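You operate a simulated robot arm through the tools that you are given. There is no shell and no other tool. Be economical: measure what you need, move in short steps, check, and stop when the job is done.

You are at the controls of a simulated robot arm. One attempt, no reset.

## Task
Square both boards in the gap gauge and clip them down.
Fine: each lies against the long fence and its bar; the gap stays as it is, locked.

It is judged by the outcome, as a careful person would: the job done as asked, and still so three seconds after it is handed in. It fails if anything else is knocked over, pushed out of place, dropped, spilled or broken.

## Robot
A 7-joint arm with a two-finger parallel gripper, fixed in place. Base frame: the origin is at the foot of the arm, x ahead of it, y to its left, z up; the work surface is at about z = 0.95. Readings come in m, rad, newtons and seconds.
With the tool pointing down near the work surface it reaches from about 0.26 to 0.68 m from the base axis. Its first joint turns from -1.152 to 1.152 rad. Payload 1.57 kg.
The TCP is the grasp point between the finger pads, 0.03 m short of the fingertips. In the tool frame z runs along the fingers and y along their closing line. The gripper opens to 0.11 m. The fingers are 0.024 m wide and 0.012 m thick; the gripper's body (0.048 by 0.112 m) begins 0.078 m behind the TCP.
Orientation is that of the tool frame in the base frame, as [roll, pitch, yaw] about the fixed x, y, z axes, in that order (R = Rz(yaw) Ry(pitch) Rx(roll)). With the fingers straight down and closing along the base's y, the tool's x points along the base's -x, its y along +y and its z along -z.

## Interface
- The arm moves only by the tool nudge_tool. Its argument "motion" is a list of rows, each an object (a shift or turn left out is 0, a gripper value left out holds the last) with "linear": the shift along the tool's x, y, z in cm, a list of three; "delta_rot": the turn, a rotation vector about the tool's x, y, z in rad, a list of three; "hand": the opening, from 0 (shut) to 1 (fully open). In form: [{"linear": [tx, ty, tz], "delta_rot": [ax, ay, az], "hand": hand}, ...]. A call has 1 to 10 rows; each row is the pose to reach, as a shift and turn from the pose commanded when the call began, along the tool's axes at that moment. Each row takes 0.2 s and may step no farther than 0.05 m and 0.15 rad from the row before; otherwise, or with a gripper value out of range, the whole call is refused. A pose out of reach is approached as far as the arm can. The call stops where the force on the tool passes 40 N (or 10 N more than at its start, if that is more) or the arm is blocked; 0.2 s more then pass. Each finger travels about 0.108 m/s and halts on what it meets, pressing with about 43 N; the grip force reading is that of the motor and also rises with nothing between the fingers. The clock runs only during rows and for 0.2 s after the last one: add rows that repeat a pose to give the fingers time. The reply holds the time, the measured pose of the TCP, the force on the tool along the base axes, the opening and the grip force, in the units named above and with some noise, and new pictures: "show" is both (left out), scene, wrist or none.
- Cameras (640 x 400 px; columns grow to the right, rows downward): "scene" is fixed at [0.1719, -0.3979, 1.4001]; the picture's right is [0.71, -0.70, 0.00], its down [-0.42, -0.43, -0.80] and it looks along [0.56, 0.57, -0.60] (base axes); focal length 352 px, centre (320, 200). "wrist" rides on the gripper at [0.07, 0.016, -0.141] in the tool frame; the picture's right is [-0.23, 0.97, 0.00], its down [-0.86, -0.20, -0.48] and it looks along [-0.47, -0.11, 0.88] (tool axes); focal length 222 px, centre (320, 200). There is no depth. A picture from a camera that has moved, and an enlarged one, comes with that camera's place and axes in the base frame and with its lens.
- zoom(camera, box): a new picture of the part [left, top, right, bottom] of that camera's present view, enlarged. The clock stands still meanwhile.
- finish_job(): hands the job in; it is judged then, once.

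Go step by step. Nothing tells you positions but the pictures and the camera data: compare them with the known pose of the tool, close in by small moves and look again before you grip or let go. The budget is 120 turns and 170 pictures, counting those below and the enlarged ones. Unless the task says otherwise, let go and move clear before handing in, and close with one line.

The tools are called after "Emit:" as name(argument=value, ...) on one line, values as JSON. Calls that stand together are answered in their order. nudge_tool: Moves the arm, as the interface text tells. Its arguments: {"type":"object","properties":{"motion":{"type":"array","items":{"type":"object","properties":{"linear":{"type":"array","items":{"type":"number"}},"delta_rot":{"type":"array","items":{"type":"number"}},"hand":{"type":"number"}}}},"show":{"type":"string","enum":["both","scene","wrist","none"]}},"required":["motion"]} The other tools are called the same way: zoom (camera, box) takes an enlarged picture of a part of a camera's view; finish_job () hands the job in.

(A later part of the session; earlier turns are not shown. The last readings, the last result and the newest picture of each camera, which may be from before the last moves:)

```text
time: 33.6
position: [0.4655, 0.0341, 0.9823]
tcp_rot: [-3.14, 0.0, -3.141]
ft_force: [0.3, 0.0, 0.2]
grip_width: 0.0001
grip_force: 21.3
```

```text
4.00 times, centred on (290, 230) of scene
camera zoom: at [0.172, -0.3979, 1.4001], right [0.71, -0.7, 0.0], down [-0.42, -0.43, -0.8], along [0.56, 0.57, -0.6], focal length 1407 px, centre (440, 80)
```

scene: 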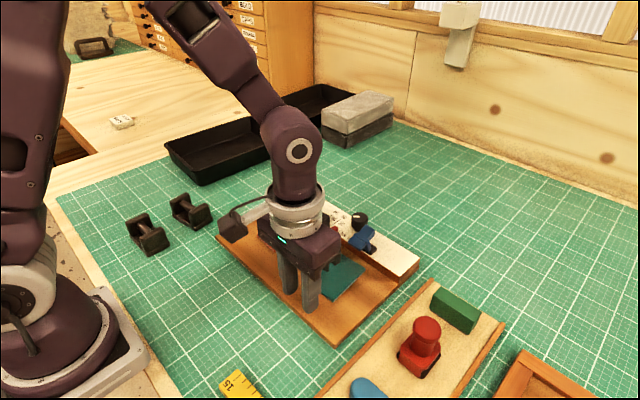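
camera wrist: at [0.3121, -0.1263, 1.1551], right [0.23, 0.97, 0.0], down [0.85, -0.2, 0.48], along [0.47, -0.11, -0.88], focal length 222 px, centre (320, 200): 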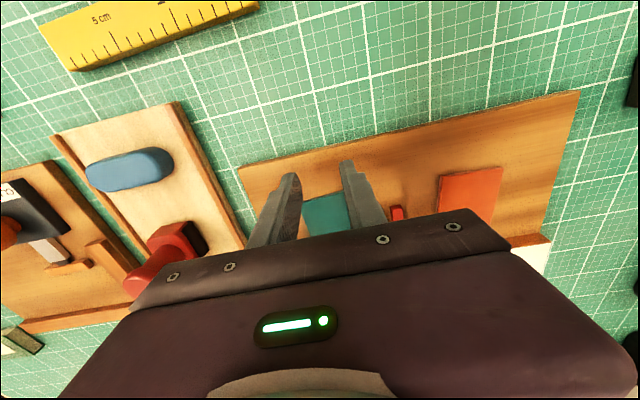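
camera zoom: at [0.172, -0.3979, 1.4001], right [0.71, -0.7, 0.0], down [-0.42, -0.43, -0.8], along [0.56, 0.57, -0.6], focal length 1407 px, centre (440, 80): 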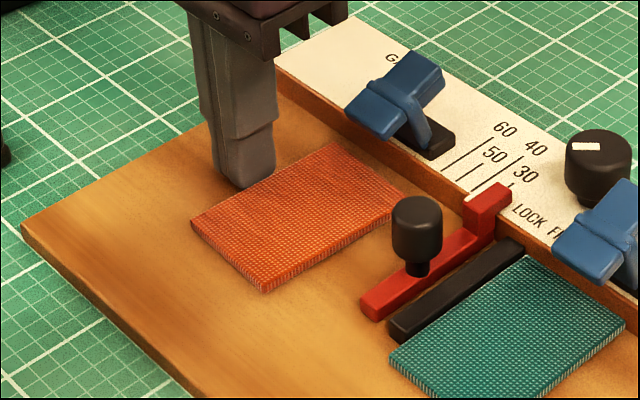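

Emit:
nudge_tool(motion=[{"linear": [0, -0.5, 0]}, {"linear": [0, -1.0, 0]}, {"linear": [0, -1.5, 0]}, {"linear": [0, -2.0, 0]}, {"linear": [0, -2.5, 0]}, {"linear": [0, -2.9, 0]}, {"linear": [0, -3.2, 0]}, {"linear": [0, -3.4, 0]}], show="none")

Emit:
zoom(camera="scene", box=[240, 190, 380, 290])

```text
time: 35.4
position: [0.4663, -0.0001, 0.9825]
tcp_rot: [3.141, -0.001, -3.14]
ft_force: [-0.3, 0.7, 0.2]
grip_width: 0.0
grip_force: 21.6
```

```text
4.00 times, centred on (310, 240) of scene
camera zoom: at [0.1719, -0.3979, 1.4001], right [0.71, -0.7, 0.0], down [-0.42, -0.43, -0.8], along [0.56, 0.57, -0.6], focal length 1407 px, centre (360, 40)
```

zoom: 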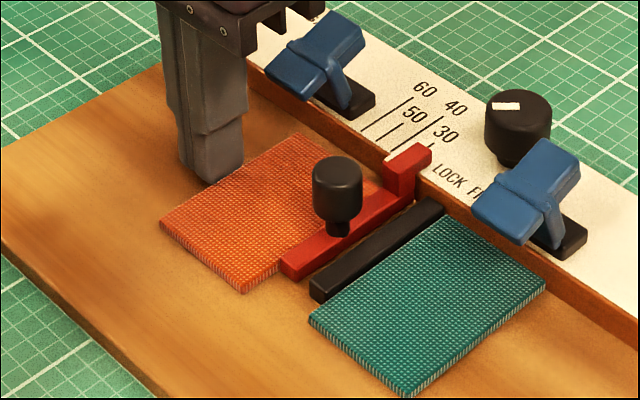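

Emit:
nudge_tool(motion=[{"linear": [0, -0.2, 0]}, {"linear": [0, -0.4, 0]}, {"linear": [0, -0.5, 0]}], show="none")

Emit:
nudge_tool(motion=[{"linear": [0, 1.0, 0]}, {"linear": [0.5, 2.0, -3]}, {"linear": [3, 1, -6]}, {"linear": [6.8, -1, -7], "hand": 0.23}, {"linear": [6.8, -3.5, -7]}, {"linear": [6.8, -3.5, -7]}], show="wrist")

Emit:
zoom(camera="scene", box=[240, 190, 380, 290])

```text
time: 36.2
position: [0.4656, -0.0059, 0.9822]
tcp_rot: [-3.141, -0.001, -3.141]
ft_force: [1.1, 4.7, 0.0]
grip_width: 0.0
grip_force: 21.1
```

```text
time: 37.6
position: [0.3977, -0.0402, 1.0519]
tcp_rot: [-3.141, 0.001, -3.139]
ft_force: [0.1, 0.1, -0.5]
grip_width: 0.0256
grip_force: 0.0
camera wrist: at [0.3268, -0.0245, 1.1931], right [0.23, 0.97, 0.0], down [0.85, -0.2, 0.48], along [0.47, -0.11, -0.88], focal length 222 px, centre (320, 200)
```

wrist: 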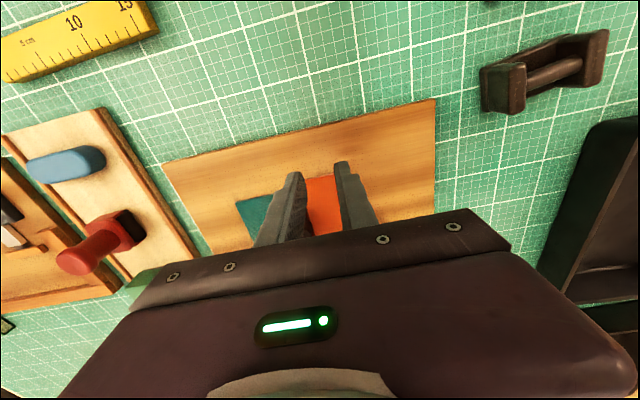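

```text
4.00 times, centred on (310, 240) of scene
camera zoom: at [0.1719, -0.3979, 1.4001], right [0.71, -0.7, 0.0], down [-0.42, -0.43, -0.8], along [0.56, 0.57, -0.6], focal length 1407 px, centre (360, 40)
```

zoom: 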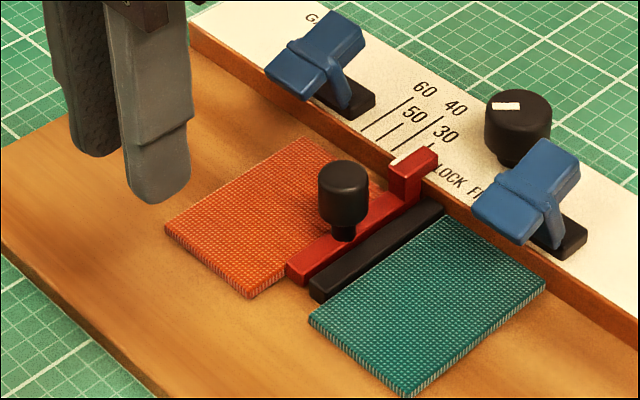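

The red bar appears to have moved slightly toward the black bar under that light push, so the lock may actually not hold. I'll return to the earlier overhead pose and compare the pointer.

Emit:
nudge_tool(motion=[{"linear": [0, 0, -3.65], "hand": 0.3}, {"linear": [-4.5, -1, -3.65]}, {"linear": [-9, -2, -3.65]}, {"linear": [-13.5, -3, -3.65]}, {"linear": [-17.95, -3.9, -3.65]}, {"linear": [-17.95, -3.9, -3.65]}], show="none")

Emit:
zoom(camera="wrist", box=[220, 40, 420, 165])

Emit:
zoom(camera="scene", box=[290, 180, 390, 270])

```text
time: 39.0
position: [0.5767, -0.0791, 1.0903]
tcp_rot: [3.142, -0.001, 3.142]
ft_force: [-0.2, 0.2, 0.0]
grip_width: 0.0332
grip_force: 0.0
```

```text
3.20 times, centred on (320, 102) of wrist
camera zoom: at [0.507, -0.0632, 1.2303], right [0.23, 0.97, 0.0], down [0.86, -0.2, 0.48], along [0.47, -0.11, -0.88], focal length 711 px, centre (320, 512)
```

zoom: 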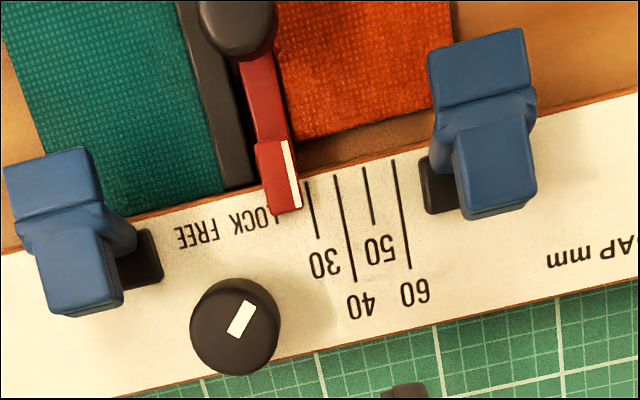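

```text
4.44 times, centred on (340, 225) of scene
camera zoom: at [0.172, -0.3979, 1.4001], right [0.71, -0.7, 0.0], down [-0.42, -0.43, -0.8], along [0.56, 0.57, -0.6], focal length 1563 px, centre (231, 89)
```

zoom: 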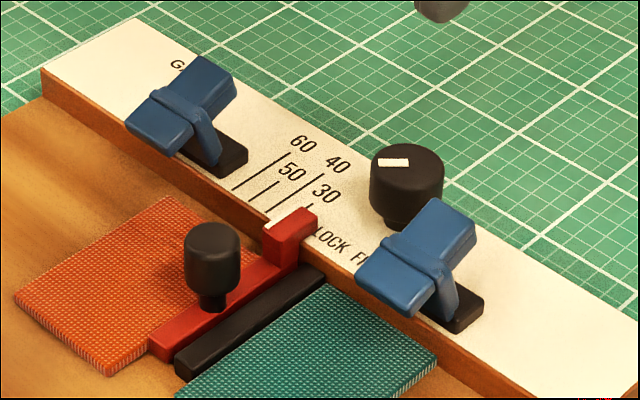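

The pointer has slid from 30 to about 26 mm under only ~5 N, so the bar isn't held even though the knob mark sits on the LOCK side. I'll first push the handle back +y to bring the pointer to 30, starting with closed fingers on the handle's −y side.

Emit:
nudge_tool(motion=[{"linear": [4, -1.2, 0], "hand": 0}, {"linear": [8, -2.4, 0]}, {"linear": [9.9, -3.1, 0]}, {"linear": [9.9, -3.1, 3.5]}, {"linear": [9.9, -3.1, 6]}, {"linear": [9.9, -3.1, 7.3]}, {"linear": [9.9, -3.1, 7.3]}], show="none")

Emit:
zoom(camera="scene", box=[260, 180, 400, 280])

```text
time: 40.6
position: [0.4786, -0.111, 1.0163]
tcp_rot: [3.14, -0.001, -3.142]
ft_force: [0.3, -0.3, -0.1]
grip_width: 0.0
grip_force: 21.6
```

```text
4.00 times, centred on (330, 230) of scene
camera zoom: at [0.1719, -0.3979, 1.4001], right [0.71, -0.7, 0.0], down [-0.42, -0.43, -0.8], along [0.56, 0.57, -0.6], focal length 1407 px, centre (280, 80)
```

zoom: 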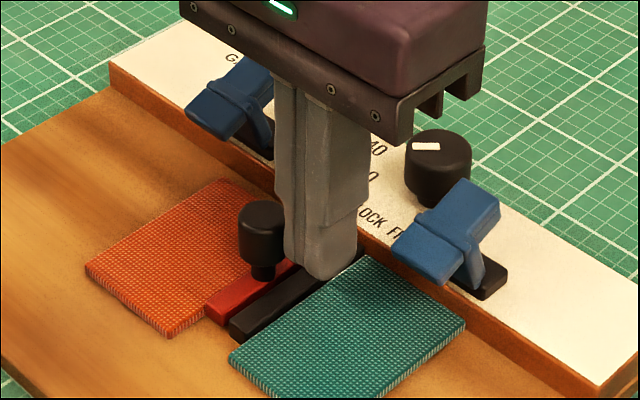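

Placed right. Push +y in fine steps.

Emit:
nudge_tool(motion=[{"linear": [0, 0.5, 0]}, {"linear": [0, 0.8, 0]}, {"linear": [0, 1.0, 0]}, {"linear": [0, 1.1, 0]}, {"linear": [0, 1.2, 0]}], show="none")

Emit:
zoom(camera="scene", box=[260, 180, 400, 280])

```text
time: 41.8
position: [0.4771, -0.0997, 1.0163]
tcp_rot: [3.141, 0.001, -3.141]
ft_force: [-0.7, -3.3, 1.7]
grip_width: 0.0002
grip_force: 21.6
```

```text
4.00 times, centred on (330, 230) of scene
camera zoom: at [0.1719, -0.398, 1.4001], right [0.71, -0.7, 0.0], down [-0.42, -0.43, -0.8], along [0.56, 0.57, -0.6], focal length 1407 px, centre (280, 80)
```

zoom: 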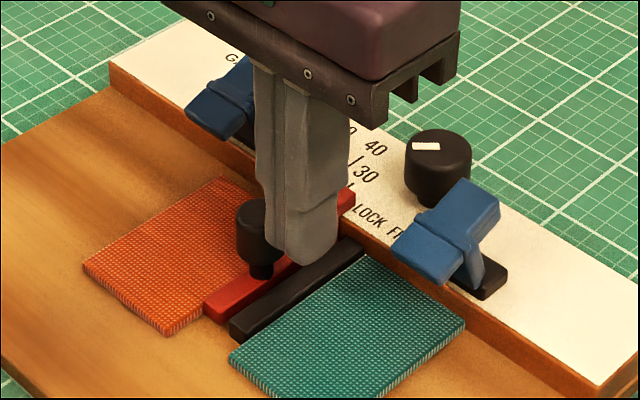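

Emit:
nudge_tool(motion=[{"linear": [0, 0.1, 0]}, {"linear": [0, 0.2, 0]}], show="none")

Emit:
zoom(camera="scene", box=[260, 180, 400, 280])

```text
time: 42.4
position: [0.4771, -0.097, 1.0161]
tcp_rot: [3.14, 0.001, 3.14]
ft_force: [0.4, -2.5, -1.2]
grip_width: 0.0001
grip_force: 21.6
```

```text
4.00 times, centred on (330, 230) of scene
camera zoom: at [0.172, -0.398, 1.4001], right [0.71, -0.7, 0.0], down [-0.42, -0.43, -0.8], along [0.56, 0.57, -0.6], focal length 1407 px, centre (280, 80)
```

zoom: 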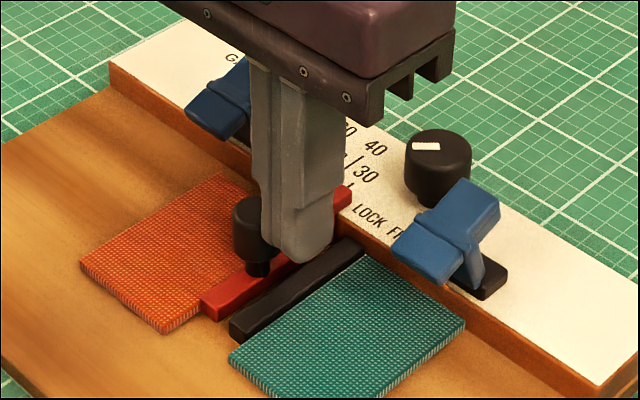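

The bar slides at ~2.5 N, so it is not held. It should be nearly back; I'll lift and compare from the same overhead pose.

Emit:
nudge_tool(motion=[{"linear": [0, -0.8, 0]}, {"linear": [0, -0.8, -3]}, {"linear": [0, -0.8, -7.3]}, {"linear": [-4.5, 0.5, -7.3], "hand": 0.3}, {"linear": [-9, 1.7, -7.3]}, {"linear": [-9.9, 1.7, -7.3]}, {"linear": [-9.9, 1.7, -7.3]}], show="none")

Emit:
zoom(camera="wrist", box=[220, 40, 420, 165])

Emit:
zoom(camera="scene", box=[290, 180, 390, 270])

```text
time: 44.0
position: [0.5756, -0.08, 1.0896]
tcp_rot: [-3.141, 0.0, 3.141]
ft_force: [-0.4, 0.2, -0.1]
grip_width: 0.0331
grip_force: 0.1
```

```text
3.20 times, centred on (320, 102) of wrist
camera zoom: at [0.5064, -0.0632, 1.2305], right [0.23, 0.97, 0.0], down [0.86, -0.2, 0.48], along [0.47, -0.11, -0.88], focal length 711 px, centre (320, 512)
```

zoom: 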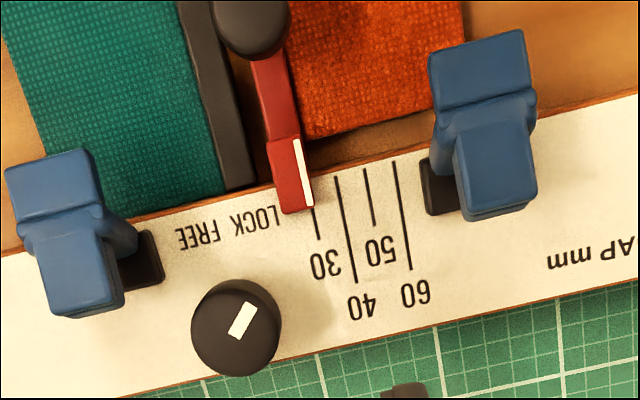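

```text
4.44 times, centred on (340, 225) of scene
camera zoom: at [0.172, -0.3979, 1.4001], right [0.71, -0.7, 0.0], down [-0.42, -0.43, -0.8], along [0.56, 0.57, -0.6], focal length 1563 px, centre (231, 89)
```

zoom: 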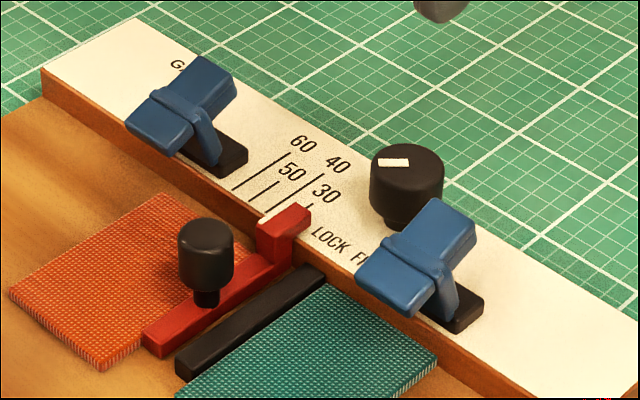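

The bar is back at 30, matching the first picture. Now I'll move above the lock knob (≈(.558,-.104)) and turn the gripper so the fingers straddle it along x, clear of the clip and pointer.

Emit:
nudge_tool(motion=[{"linear": [0.4, -0.5, 0], "delta_rot": [0, 0, -0.15], "hand": 0.4}, {"linear": [0.8, -1, 0], "delta_rot": [0, 0, -0.3]}, {"linear": [1.2, -1.5, 0], "delta_rot": [0, 0, -0.45]}, {"linear": [1.75, -2.4, 0], "delta_rot": [0, 0, -0.6]}, {"linear": [1.75, -2.4, 0], "delta_rot": [0, 0, -0.75]}, {"linear": [1.75, -2.4, 0], "delta_rot": [0, 0, -0.9]}, {"linear": [1.75, -2.4, 0], "delta_rot": [0, 0, -1.05]}, {"linear": [1.75, -2.4, 0], "delta_rot": [0, 0, -1.2]}, {"linear": [1.75, -2.4, 0], "delta_rot": [0, 0, -1.35]}, {"linear": [1.75, -2.4, 0], "delta_rot": [0, 0, -1.5]}], show="wrist")

Emit:
zoom(camera="scene", box=[290, 140, 450, 260])

```text
time: 46.2
position: [0.5595, -0.1032, 1.0892]
tcp_rot: [3.141, 0.0, -1.638]
ft_force: [-0.5, 0.4, -0.2]
grip_width: 0.0441
grip_force: 0.0
camera wrist: at [0.5383, -0.1724, 1.2296], right [-0.96, 0.29, 0.0], down [0.26, 0.84, 0.48], along [0.14, 0.46, -0.88], focal length 222 px, centre (320, 200)
```

wrist: 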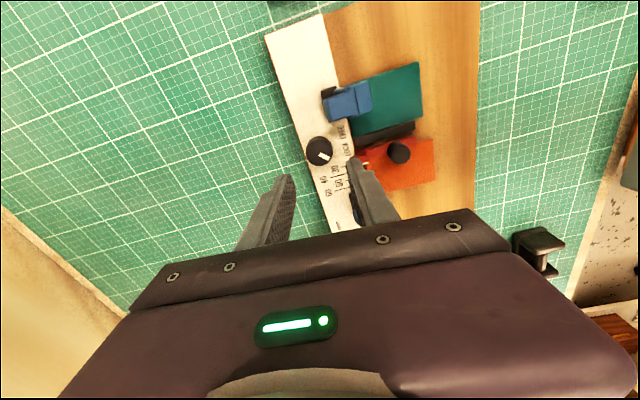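

```text
3.33 times, centred on (370, 200) of scene
camera zoom: at [0.1719, -0.3979, 1.4001], right [0.71, -0.7, 0.0], down [-0.42, -0.43, -0.8], along [0.56, 0.57, -0.6], focal length 1172 px, centre (153, 200)
```

zoom: 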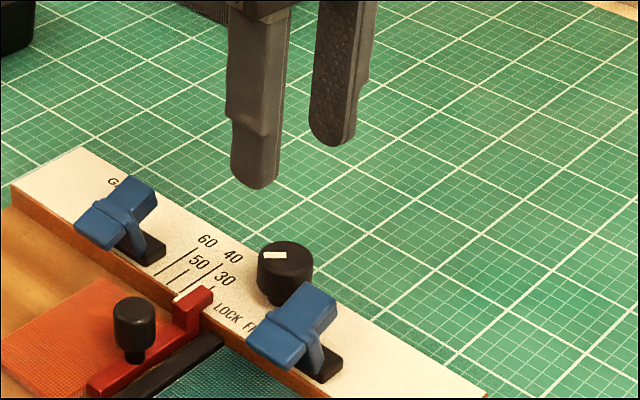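

Emit:
zoom(camera="wrist", box=[260, 100, 400, 190])

```text
4.44 times, centred on (330, 145) of wrist
camera zoom: at [0.5383, -0.1724, 1.2296], right [-0.96, 0.29, 0.0], down [0.26, 0.84, 0.48], along [0.14, 0.46, -0.88], focal length 987 px, centre (276, 444)
```

zoom: 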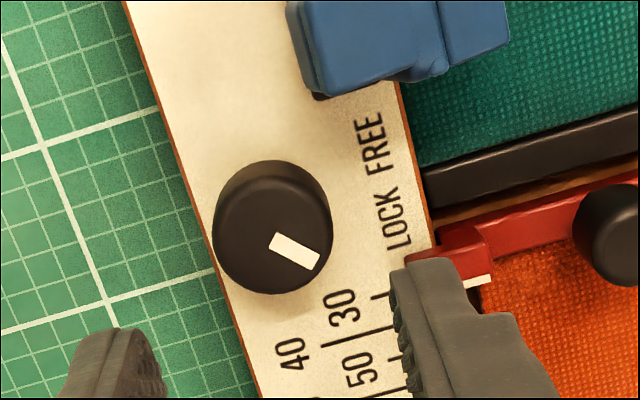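

The mark points past LOCK on the far side from FREE. I'll straddle the knob, grip it, and test by turning further clockwise.

Emit:
nudge_tool(motion=[{"linear": [0, 0, 3]}, {"linear": [0, 0, 5.5]}, {"linear": [0, 0, 7.0]}, {"linear": [0, 0, 7.6]}, {"linear": [0, 0, 7.6]}], show="wrist")

Emit:
zoom(camera="scene", box=[310, 170, 410, 250])

```text
time: 47.4
position: [0.558, -0.1037, 1.0135]
tcp_rot: [3.141, 0.0, -1.643]
ft_force: [-0.2, -0.5, -0.7]
grip_width: 0.0439
grip_force: 0.1
camera wrist: at [0.538, -0.1722, 1.1534], right [-0.96, 0.3, 0.0], down [0.26, 0.84, 0.48], along [0.14, 0.46, -0.88], focal length 222 px, centre (320, 200)
```

wrist: 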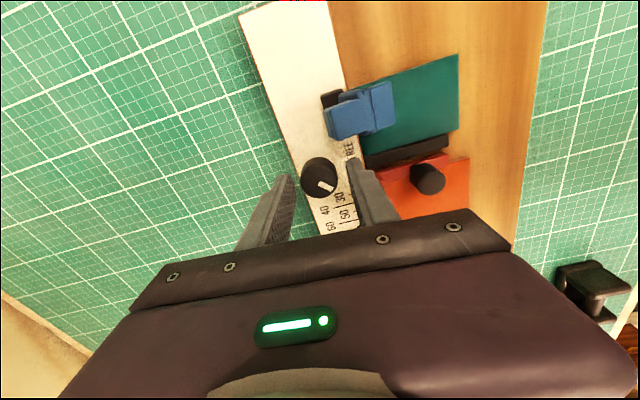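

```text
5.00 times, centred on (360, 210) of scene
camera zoom: at [0.1719, -0.3979, 1.4001], right [0.71, -0.7, 0.0], down [-0.42, -0.43, -0.8], along [0.56, 0.57, -0.6], focal length 1759 px, centre (120, 150)
```

zoom: 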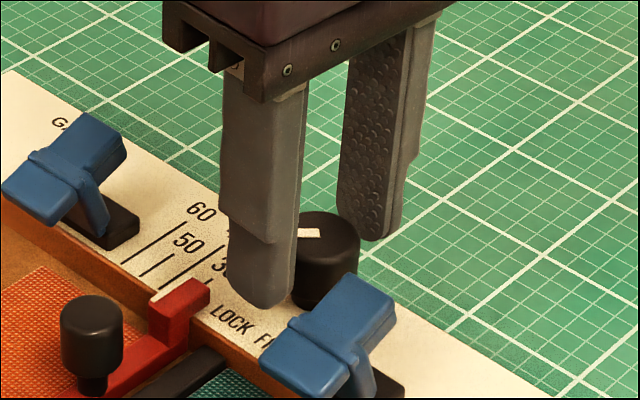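

Straddled. Gripping the knob.

Emit:
nudge_tool(motion=[{"linear": [0, 0, 0], "hand": 0.15}, {"linear": [0, 0, 0]}, {"linear": [0, 0, 0]}], show="none")

Emit:
zoom(camera="wrist", box=[260, 100, 400, 190])

```text
time: 48.2
position: [0.5602, -0.1038, 1.0127]
tcp_rot: [-3.141, 0.0, -1.642]
ft_force: [6.9, -1.4, -3.8]
grip_width: 0.029
grip_force: 39.4
```

```text
4.44 times, centred on (330, 145) of wrist
camera zoom: at [0.5383, -0.1722, 1.1534], right [-0.96, 0.3, 0.0], down [0.26, 0.84, 0.48], along [0.14, 0.46, -0.88], focal length 987 px, centre (276, 444)
```

zoom: 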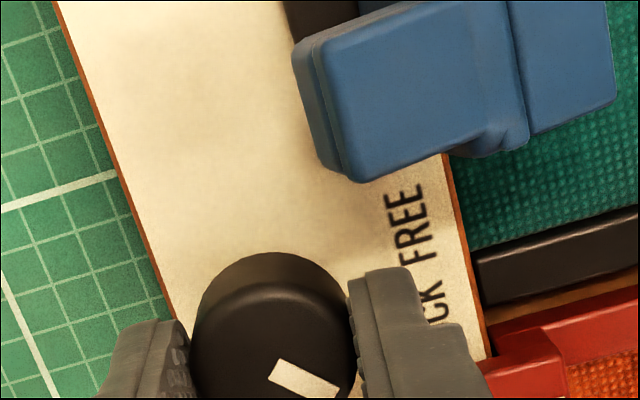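

Gripped at 29 mm. Turn clockwise (tool +z) a little and watch the mark.

Emit:
nudge_tool(motion=[{"linear": [0, 0, 0], "delta_rot": [0, 0, 0.1]}, {"linear": [0, 0, 0], "delta_rot": [0, 0, 0.2]}, {"linear": [0, 0, 0], "delta_rot": [0, 0, 0.3]}, {"linear": [0, 0, 0], "delta_rot": [0, 0, 0.3]}], show="none")

Emit:
zoom(camera="scene", box=[320, 180, 400, 240])

Emit:
zoom(camera="wrist", box=[260, 120, 400, 210])

```text
time: 49.2
position: [0.5602, -0.1027, 1.0133]
tcp_rot: [3.141, -0.002, -1.941]
ft_force: [12.4, 1.6, 1.4]
grip_width: 0.029
grip_force: 38.8
```

```text
6.67 times, centred on (360, 210) of scene
camera zoom: at [0.1723, -0.3979, 1.4001], right [0.71, -0.7, 0.0], down [-0.42, -0.43, -0.8], along [0.56, 0.57, -0.6], focal length 2345 px, centre (53, 133)
```

zoom: 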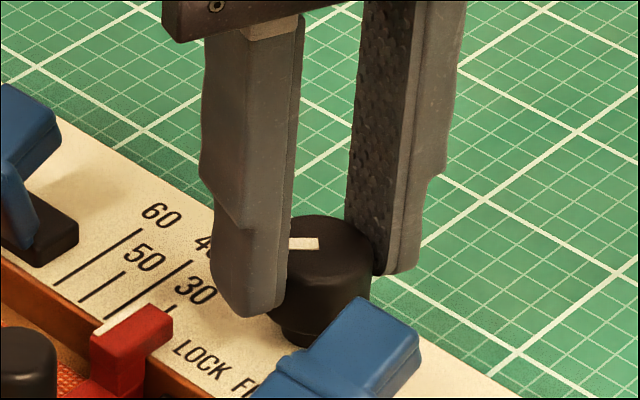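

```text
4.44 times, centred on (330, 165) of wrist
camera zoom: at [0.5192, -0.1627, 1.1538], right [-0.82, 0.57, 0.0], down [0.5, 0.72, 0.48], along [0.27, 0.39, -0.88], focal length 987 px, centre (276, 356)
```

zoom: 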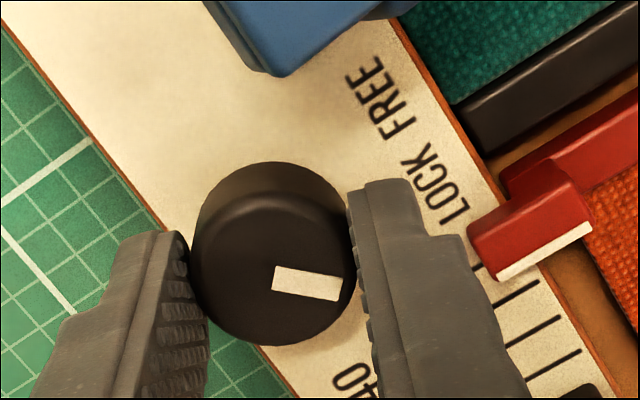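

The mark stayed put while the gripper slipped round, so the knob is at its clockwise stop on the LOCK side. I'll check that it is truly turnable by rotating counter-clockwise slightly.

Emit:
nudge_tool(motion=[{"linear": [0, 0, 0], "delta_rot": [0, 0, -0.1]}, {"linear": [0, 0, 0], "delta_rot": [0, 0, -0.2]}, {"linear": [0, 0, 0], "delta_rot": [0, 0, -0.2]}], show="none")

Emit:
zoom(camera="scene", box=[320, 180, 400, 240])

Emit:
zoom(camera="wrist", box=[260, 120, 400, 210])

```text
time: 50.0
position: [0.561, -0.1025, 1.0129]
tcp_rot: [-3.141, 0.0, -1.741]
ft_force: [12.0, 4.0, 4.9]
grip_width: 0.029
grip_force: 38.9
```

```text
6.67 times, centred on (360, 210) of scene
camera zoom: at [0.1722, -0.3978, 1.4001], right [0.71, -0.7, 0.0], down [-0.42, -0.43, -0.8], along [0.56, 0.57, -0.6], focal length 2345 px, centre (53, 133)
```

zoom: 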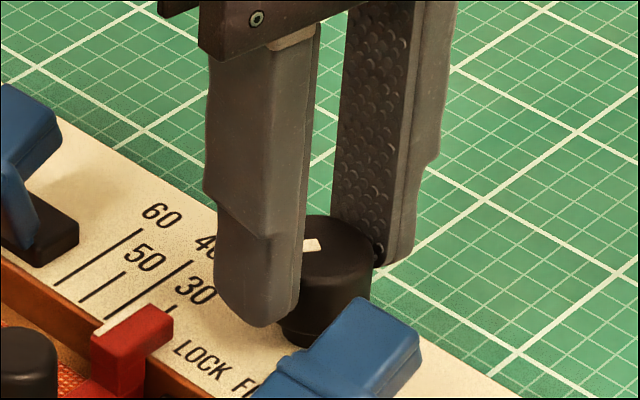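

```text
4.44 times, centred on (330, 165) of wrist
camera zoom: at [0.5319, -0.1696, 1.1538], right [-0.92, 0.39, 0.0], down [0.34, 0.81, 0.48], along [0.19, 0.44, -0.88], focal length 987 px, centre (276, 356)
```

zoom: 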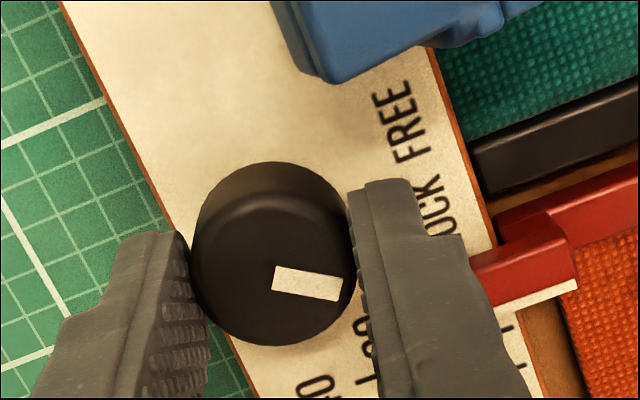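

The knob follows counter-clockwise freely, so the clockwise stop is the LOCK end. I'll turn it firmly back to the stop and release.

Emit:
nudge_tool(motion=[{"linear": [0, 0, 0], "delta_rot": [0, 0, 0.12]}, {"linear": [0, 0, 0], "delta_rot": [0, 0, 0.24]}, {"linear": [0, 0, 0], "delta_rot": [0, 0, 0.36]}, {"linear": [0, 0, 0], "delta_rot": [0, 0, 0.45]}, {"linear": [0, 0, 0], "delta_rot": [0, 0, 0.45]}, {"linear": [0, 0, 0], "delta_rot": [0, 0, 0.45], "hand": 0.38}, {"linear": [0, 0, 0], "delta_rot": [0, 0, 0.45]}], show="none")

Emit:
zoom(camera="wrist", box=[260, 100, 400, 190])

```text
time: 51.6
position: [0.5592, -0.1045, 1.0135]
tcp_rot: [3.139, 0.001, -2.192]
ft_force: [-0.6, 0.2, 0.3]
grip_width: 0.0418
grip_force: 0.0
```

```text
4.44 times, centred on (330, 145) of wrist
camera zoom: at [0.5051, -0.1509, 1.1535], right [-0.66, 0.75, 0.0], down [0.66, 0.58, 0.48], along [0.36, 0.32, -0.88], focal length 987 px, centre (276, 444)
```

zoom: 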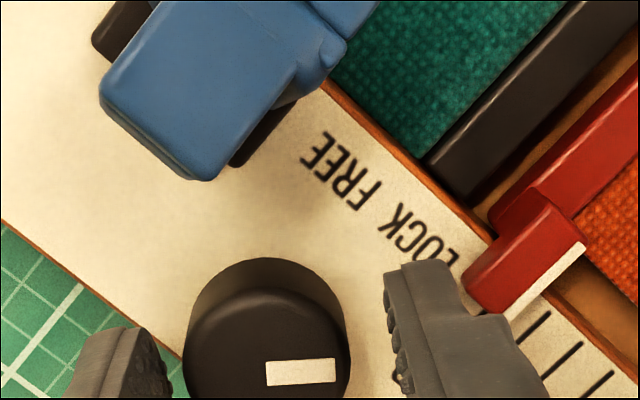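

Back at LOCK. Lift and turn the gripper back to its normal orientation.

Emit:
nudge_tool(motion=[{"linear": [0, 0, -3]}, {"linear": [0, 0, -7], "delta_rot": [0, 0, 0.1]}, {"linear": [0, 0, -8.5], "delta_rot": [0, 0, 0.25]}, {"linear": [0, 0, -8.5], "delta_rot": [0, 0, 0.4]}, {"linear": [0, 0, -8.5], "delta_rot": [0, 0, 0.55]}, {"linear": [0, 0, -8.5], "delta_rot": [0, 0, 0.7]}, {"linear": [0, 0, -8.5], "delta_rot": [0, 0, 0.85]}, {"linear": [0, 0, -8.5], "delta_rot": [0, 0, 0.949]}, {"linear": [0, 0, -8.5], "delta_rot": [0, 0, 0.949]}], show="none")

Emit:
zoom(camera="wrist", box=[220, 0, 440, 165])

```text
time: 53.6
position: [0.5598, -0.1029, 1.0982]
tcp_rot: [3.141, 0.0, -3.141]
ft_force: [0.3, -0.1, -0.9]
grip_width: 0.042
grip_force: 0.1
```

```text
2.42 times, centred on (330, 82) of wrist
camera zoom: at [0.4896, -0.0873, 1.2387], right [0.23, 0.97, 0.0], down [0.85, -0.2, 0.48], along [0.47, -0.11, -0.88], focal length 538 px, centre (296, 485)
```

zoom: 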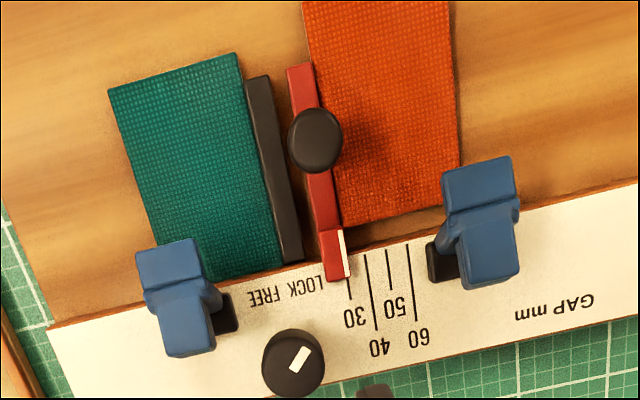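

The pointer is at 30 with LOCK set, and orange lies along the red bar but ~8 mm off the fence. I'll go behind orange for the two-finger +x push.

Emit:
nudge_tool(motion=[{"linear": [4.5, 1.6, 0], "hand": 0.23}, {"linear": [9, 3.2, 0]}, {"linear": [13.5, 4.8, 0]}, {"linear": [16.5, 6.2, 0]}, {"linear": [16.5, 6.2, 4]}, {"linear": [16.5, 6.2, 8]}, {"linear": [16.5, 6.2, 10.5]}, {"linear": [16.5, 6.2, 11.58]}, {"linear": [16.5, 6.2, 11.58]}], show="none")

Emit:
zoom(camera="scene", box=[230, 190, 370, 290])

```text
time: 55.6
position: [0.394, -0.0422, 0.981]
tcp_rot: [-3.141, 0.001, -3.141]
ft_force: [-0.5, 0.8, -0.3]
grip_width: 0.0253
grip_force: 0.0
```

```text
4.00 times, centred on (300, 240) of scene
camera zoom: at [0.172, -0.3979, 1.4001], right [0.71, -0.7, 0.0], down [-0.42, -0.43, -0.8], along [0.56, 0.57, -0.6], focal length 1407 px, centre (400, 40)
```

zoom: 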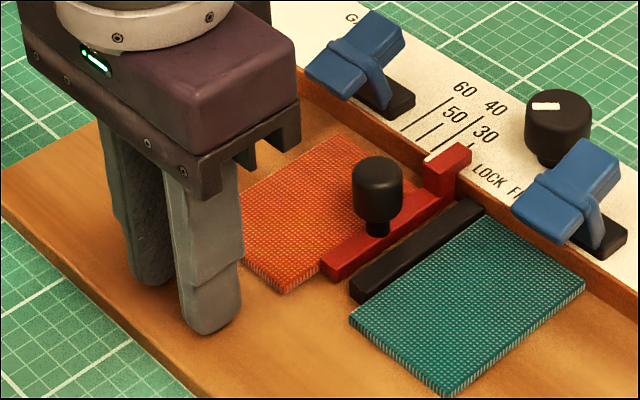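

Emit:
nudge_tool(motion=[{"linear": [-0.8, 0, 0]}, {"linear": [-1.4, 0, 0]}, {"linear": [-1.8, 0, 0]}, {"linear": [-2.1, 0, 0]}, {"linear": [-2.4, 0, 0]}, {"linear": [-2.6, 0, 0]}, {"linear": [-2.75, 0, 0]}, {"linear": [-2.85, 0, 0]}], show="none")

Emit:
zoom(camera="scene", box=[230, 190, 370, 290])

```text
time: 57.4
position: [0.422, -0.0424, 0.9819]
tcp_rot: [3.141, -0.002, -3.141]
ft_force: [-7.3, 0.3, 4.8]
grip_width: 0.0253
grip_force: 0.1
```

```text
4.00 times, centred on (300, 240) of scene
camera zoom: at [0.1717, -0.3979, 1.4001], right [0.71, -0.7, 0.0], down [-0.42, -0.43, -0.8], along [0.56, 0.57, -0.6], focal length 1407 px, centre (400, 40)
```

zoom: 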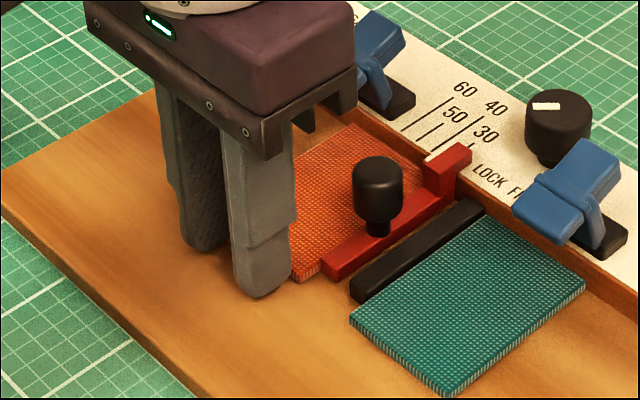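

Emit:
nudge_tool(motion=[{"linear": [-0.1, 0, 0]}, {"linear": [-0.2, 0, 0]}], show="none")

Emit:
nudge_tool(motion=[{"linear": [1.2, 0, -0.1]}, {"linear": [1.5, 0, -4], "hand": 0}, {"linear": [0, 0, -8]}, {"linear": [-4.5, 0, -10]}, {"linear": [-9, 0, -10]}, {"linear": [-12, 0, -10]}, {"linear": [-12, 0, -10]}], show="none")

Emit:
zoom(camera="wrist", box=[180, 0, 440, 180])

Emit:
zoom(camera="scene", box=[230, 190, 370, 290])

```text
time: 58.0
position: [0.4231, -0.0432, 0.9817]
tcp_rot: [3.141, -0.007, -3.141]
ft_force: [-23.4, 2.0, 13.1]
grip_width: 0.0252
grip_force: 0.1
```

```text
time: 59.6
position: [0.5448, -0.0419, 1.0815]
tcp_rot: [-3.141, 0.002, -3.14]
ft_force: [0.2, -0.2, -0.4]
grip_width: 0.0
grip_force: 20.7
```

```text
2.22 times, centred on (310, 90) of wrist
camera zoom: at [0.4756, -0.026, 1.2232], right [0.23, 0.97, 0.0], down [0.86, -0.2, 0.48], along [0.47, -0.11, -0.88], focal length 494 px, centre (342, 444)
```

zoom: 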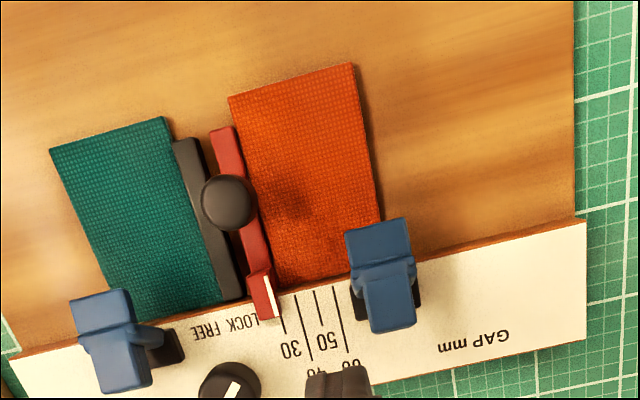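

```text
4.00 times, centred on (300, 240) of scene
camera zoom: at [0.172, -0.3979, 1.4001], right [0.71, -0.7, 0.0], down [-0.42, -0.43, -0.8], along [0.56, 0.57, -0.6], focal length 1407 px, centre (400, 40)
```

zoom: 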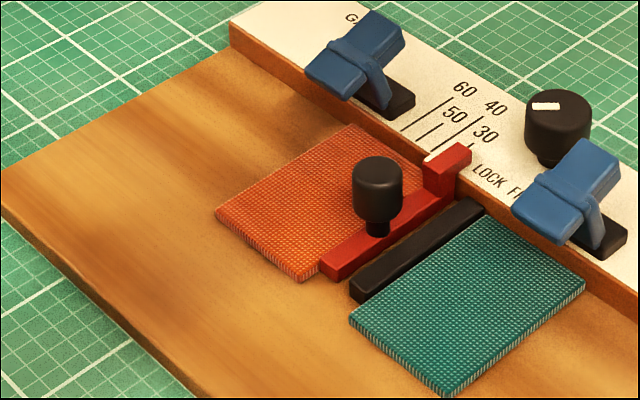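

Both look good. Zooming on the contact lines.

Emit:
zoom(camera="wrist", box=[260, 50, 360, 140])

Emit:
zoom(camera="scene", box=[270, 205, 350, 265])

```text
4.44 times, centred on (310, 95) of wrist
camera zoom: at [0.4756, -0.026, 1.2232], right [0.23, 0.97, 0.0], down [0.86, -0.2, 0.48], along [0.47, -0.11, -0.88], focal length 987 px, centre (364, 667)
```

zoom: 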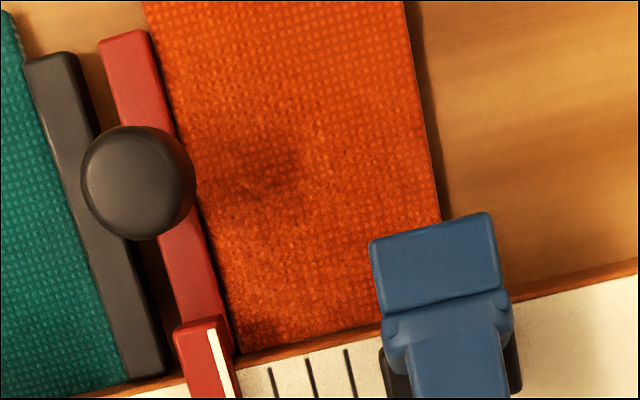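

```text
6.67 times, centred on (310, 235) of scene
camera zoom: at [0.172, -0.3979, 1.4001], right [0.71, -0.7, 0.0], down [-0.42, -0.43, -0.8], along [0.56, 0.57, -0.6], focal length 2345 px, centre (387, -33)
```

zoom: 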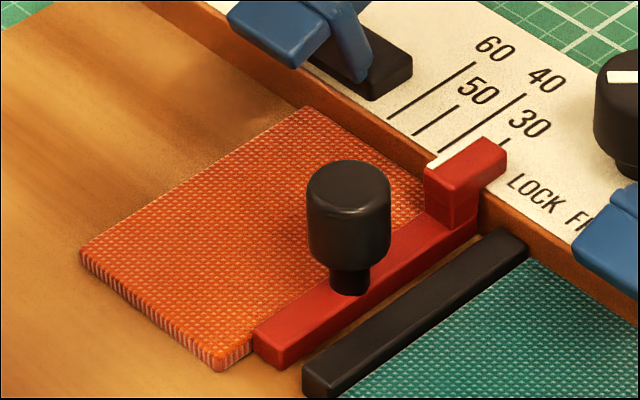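

I'll give orange a very gentle −y seat against the red bar (stopping at ~2 N so the bar does not move).

Emit:
nudge_tool(motion=[{"linear": [4, 2.8, 0]}, {"linear": [8, 5.5, 0]}, {"linear": [8, 5.5, 4]}, {"linear": [8, 5.5, 7.5]}, {"linear": [8, 5.5, 9.3]}, {"linear": [8, 5.5, 9.9]}, {"linear": [8, 4.7, 9.9]}, {"linear": [8, 4.4, 9.9]}, {"linear": [8, 4.2, 9.9]}, {"linear": [8, 4.1, 9.9]}], show="none")

Emit:
zoom(camera="scene", box=[270, 205, 350, 265])

```text
time: 61.8
position: [0.4646, -0.002, 0.9838]
tcp_rot: [-3.141, 0.0, -3.14]
ft_force: [-0.1, 0.2, 0.3]
grip_width: 0.0
grip_force: 21.5
```

```text
6.67 times, centred on (310, 235) of scene
camera zoom: at [0.1719, -0.3979, 1.4001], right [0.71, -0.7, 0.0], down [-0.42, -0.43, -0.8], along [0.56, 0.57, -0.6], focal length 2345 px, centre (387, -33)
```

zoom: 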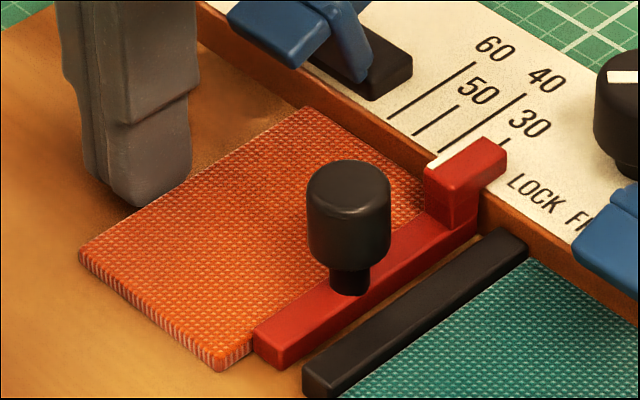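

Emit:
nudge_tool(motion=[{"linear": [0, -0.05, 0]}, {"linear": [0, -0.1, 0]}, {"linear": [0, -0.15, 0]}, {"linear": [0, -0.2, 0]}], show="none")

Emit:
zoom(camera="scene", box=[270, 205, 350, 265])

```text
time: 62.8
position: [0.4653, -0.0036, 0.9838]
tcp_rot: [3.141, 0.0, -3.141]
ft_force: [0.3, 2.1, -1.4]
grip_width: 0.0002
grip_force: 21.6
```

```text
6.67 times, centred on (310, 235) of scene
camera zoom: at [0.172, -0.3978, 1.4001], right [0.71, -0.7, 0.0], down [-0.42, -0.43, -0.8], along [0.56, 0.57, -0.6], focal length 2345 px, centre (387, -33)
```

zoom: 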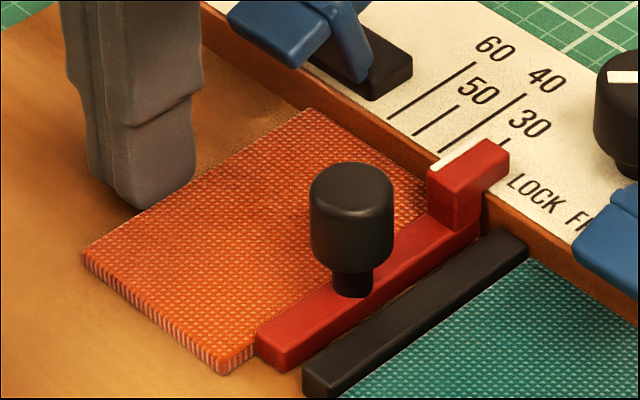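

Even ~2 N shifted the bar by about 1 mm, so I must find out what the lock really does. I'll back off and go to the lock knob to turn it and compare how the bar behaves.

Emit:
nudge_tool(motion=[{"linear": [0, 1, 0]}, {"linear": [0, 1, -4]}, {"linear": [0, 0, -8]}, {"linear": [-3, -3, -10.5], "hand": 0.4}, {"linear": [-6.5, -6, -10.5]}, {"linear": [-9.4, -9, -10.5]}, {"linear": [-9.4, -10.05, -10.5]}, {"linear": [-9.4, -10.05, -7]}, {"linear": [-9.4, -10.05, -4]}, {"linear": [-9.4, -10.05, -3.1]}], show="none")

Emit:
zoom(camera="scene", box=[310, 170, 410, 250])

```text
time: 65.0
position: [0.5599, -0.1028, 1.0138]
tcp_rot: [3.141, 0.001, -3.14]
ft_force: [0.8, 0.1, -0.1]
grip_width: 0.0439
grip_force: 0.0
```

```text
5.00 times, centred on (360, 210) of scene
camera zoom: at [0.1719, -0.3979, 1.4001], right [0.71, -0.7, 0.0], down [-0.42, -0.43, -0.8], along [0.56, 0.57, -0.6], focal length 1759 px, centre (120, 150)
```

zoom: 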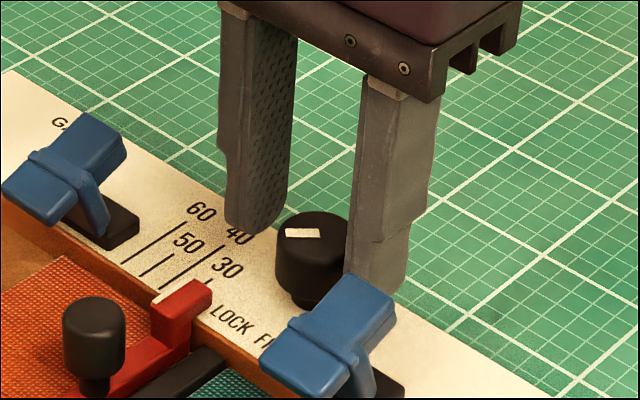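

Grip and turn counter-clockwise.

Emit:
nudge_tool(motion=[{"linear": [0, 0, 0], "hand": 0.15}, {"linear": [0, 0, 0]}, {"linear": [0, 0, 0], "delta_rot": [0, 0, -0.15]}, {"linear": [0, 0, 0], "delta_rot": [0, 0, -0.3]}, {"linear": [0, 0, 0], "delta_rot": [0, 0, -0.45]}, {"linear": [0, 0, 0], "delta_rot": [0, 0, -0.6]}, {"linear": [0, 0, 0], "delta_rot": [0, 0, -0.75]}, {"linear": [0, 0, 0], "delta_rot": [0, 0, -0.9]}, {"linear": [0, 0, 0], "delta_rot": [0, 0, -1.05]}, {"linear": [0, 0, 0], "delta_rot": [0, 0, -1.2]}], show="none")

Emit:
zoom(camera="wrist", box=[250, 90, 410, 200])

Emit:
zoom(camera="scene", box=[310, 170, 410, 250])

```text
time: 67.2
position: [0.5594, -0.1058, 1.0142]
tcp_rot: [-3.14, -0.001, -1.94]
ft_force: [13.6, -28.0, -9.3]
grip_width: 0.0291
grip_force: 38.8
```

```text
3.64 times, centred on (330, 145) of wrist
camera zoom: at [0.5189, -0.1642, 1.1549], right [-0.83, 0.56, 0.0], down [0.49, 0.73, 0.48], along [0.27, 0.39, -0.88], focal length 808 px, centre (284, 400)
```

zoom: 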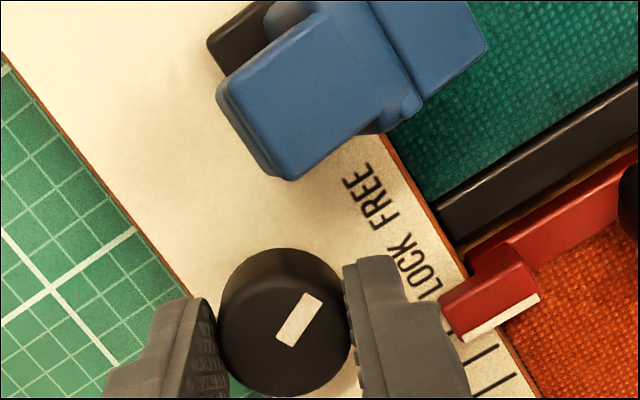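

```text
5.00 times, centred on (360, 210) of scene
camera zoom: at [0.1725, -0.3987, 1.3998], right [0.71, -0.7, 0.0], down [-0.42, -0.43, -0.8], along [0.56, 0.57, -0.6], focal length 1759 px, centre (120, 150)
```

zoom: 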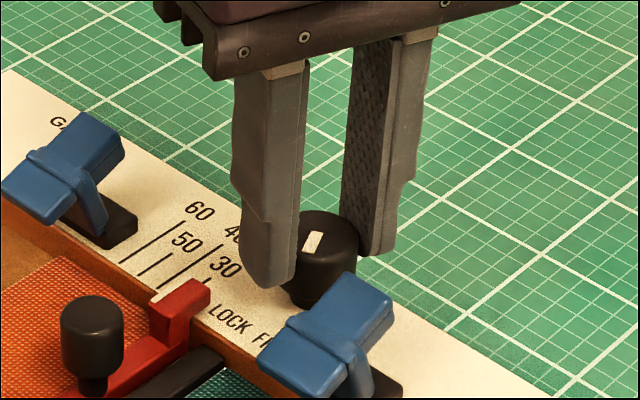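

The mark now points at FREE. I'll release, lift and test the bar's resistance from the handle, pushing back to 30.

Emit:
nudge_tool(motion=[{"linear": [0, 0, 0], "hand": 0.4}, {"linear": [0, 0, 0]}, {"linear": [0, 0, -3]}, {"linear": [0, 0, -6], "delta_rot": [0, 0, 0.15]}, {"linear": [0, 0, -8], "delta_rot": [0, 0, 0.3]}, {"linear": [0, 0, -8], "delta_rot": [0, 0, 0.45]}, {"linear": [0, 0, -8], "delta_rot": [0, 0, 0.6]}, {"linear": [0, 0, -8], "delta_rot": [0, 0, 0.75]}, {"linear": [0, 0, -8], "delta_rot": [0, 0, 0.9]}, {"linear": [0, 0, -8], "delta_rot": [0, 0, 1.05]}], show="none")

Emit:
nudge_tool(motion=[{"linear": [0, 0, 0], "delta_rot": [0, 0, 0.15], "hand": 0}, {"linear": [0, 0, 0], "delta_rot": [0, 0, 0.15]}], show="none")

Emit:
zoom(camera="wrist", box=[220, 0, 440, 165])

```text
time: 69.4
position: [0.5589, -0.1032, 1.0953]
tcp_rot: [3.141, -0.001, -2.994]
ft_force: [0.1, 0.2, 0.0]
grip_width: 0.0441
grip_force: 0.1
```

```text
time: 70.0
position: [0.5592, -0.1034, 1.0945]
tcp_rot: [3.141, 0.0, 3.141]
ft_force: [0.3, -0.2, -0.6]
grip_width: 0.0
grip_force: 21.6
```

```text
2.42 times, centred on (330, 82) of wrist
camera zoom: at [0.4893, -0.0868, 1.2349], right [0.23, 0.97, 0.0], down [0.86, -0.2, 0.48], along [0.47, -0.11, -0.88], focal length 538 px, centre (296, 485)
```

zoom: 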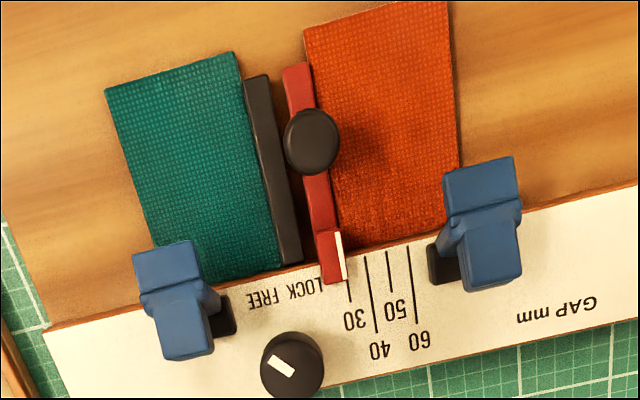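

The mark is now on FREE. Going to the handle's −y side to nudge the bar back to 30 and feel the resistance.

Emit:
nudge_tool(motion=[{"linear": [4, -0.8, 0]}, {"linear": [8.2, -0.85, 0]}, {"linear": [8.2, -0.85, 4]}, {"linear": [8.2, -0.85, 7]}, {"linear": [8.2, -0.85, 7.85]}, {"linear": [8.2, -0.3, 7.85]}, {"linear": [8.2, 0.1, 7.85]}, {"linear": [8.2, 0.3, 7.85]}, {"linear": [8.2, 0.4, 7.85]}, {"linear": [8.2, 0.5, 7.85]}], show="none")

Emit:
zoom(camera="scene", box=[270, 205, 350, 265])

```text
time: 72.2
position: [0.4764, -0.0984, 1.0162]
tcp_rot: [-3.141, 0.002, -3.141]
ft_force: [0.8, 0.5, -0.6]
grip_width: 0.0002
grip_force: 21.1
```

```text
6.67 times, centred on (310, 235) of scene
camera zoom: at [0.1719, -0.3979, 1.4001], right [0.71, -0.7, 0.0], down [-0.42, -0.43, -0.8], along [0.56, 0.57, -0.6], focal length 2345 px, centre (387, -33)
```

zoom: 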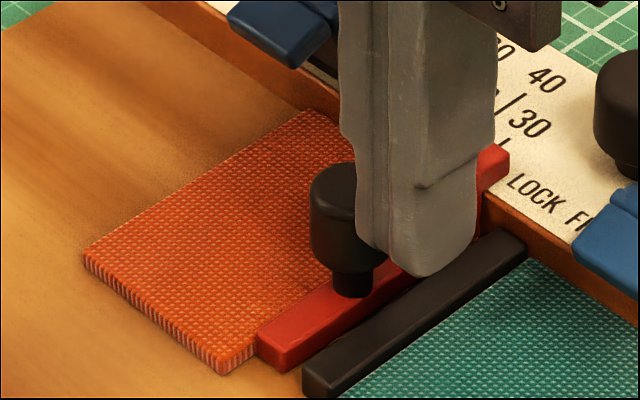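

Just about to touch. Continue in 0.5 mm steps.

Emit:
nudge_tool(motion=[{"linear": [0, 0.05, 0]}, {"linear": [0, 0.1, 0]}], show="none")

Emit:
nudge_tool(motion=[{"linear": [0, 0.05, 0]}], show="none")

Emit:
zoom(camera="scene", box=[270, 205, 350, 265])

```text
time: 72.8
position: [0.4771, -0.0978, 1.0162]
tcp_rot: [3.142, 0.001, -3.139]
ft_force: [0.2, -1.1, -0.2]
grip_width: 0.0
grip_force: 21.1
```

```text
time: 73.2
position: [0.477, -0.0967, 1.0165]
tcp_rot: [-3.141, -0.001, -3.14]
ft_force: [1.7, -0.4, 0.5]
grip_width: 0.0001
grip_force: 21.6
```

```text
6.67 times, centred on (310, 235) of scene
camera zoom: at [0.1719, -0.3979, 1.4001], right [0.71, -0.7, 0.0], down [-0.42, -0.43, -0.8], along [0.56, 0.57, -0.6], focal length 2345 px, centre (387, -33)
```

zoom: 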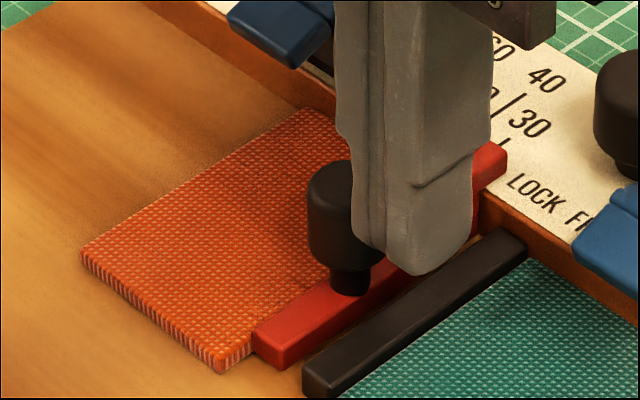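

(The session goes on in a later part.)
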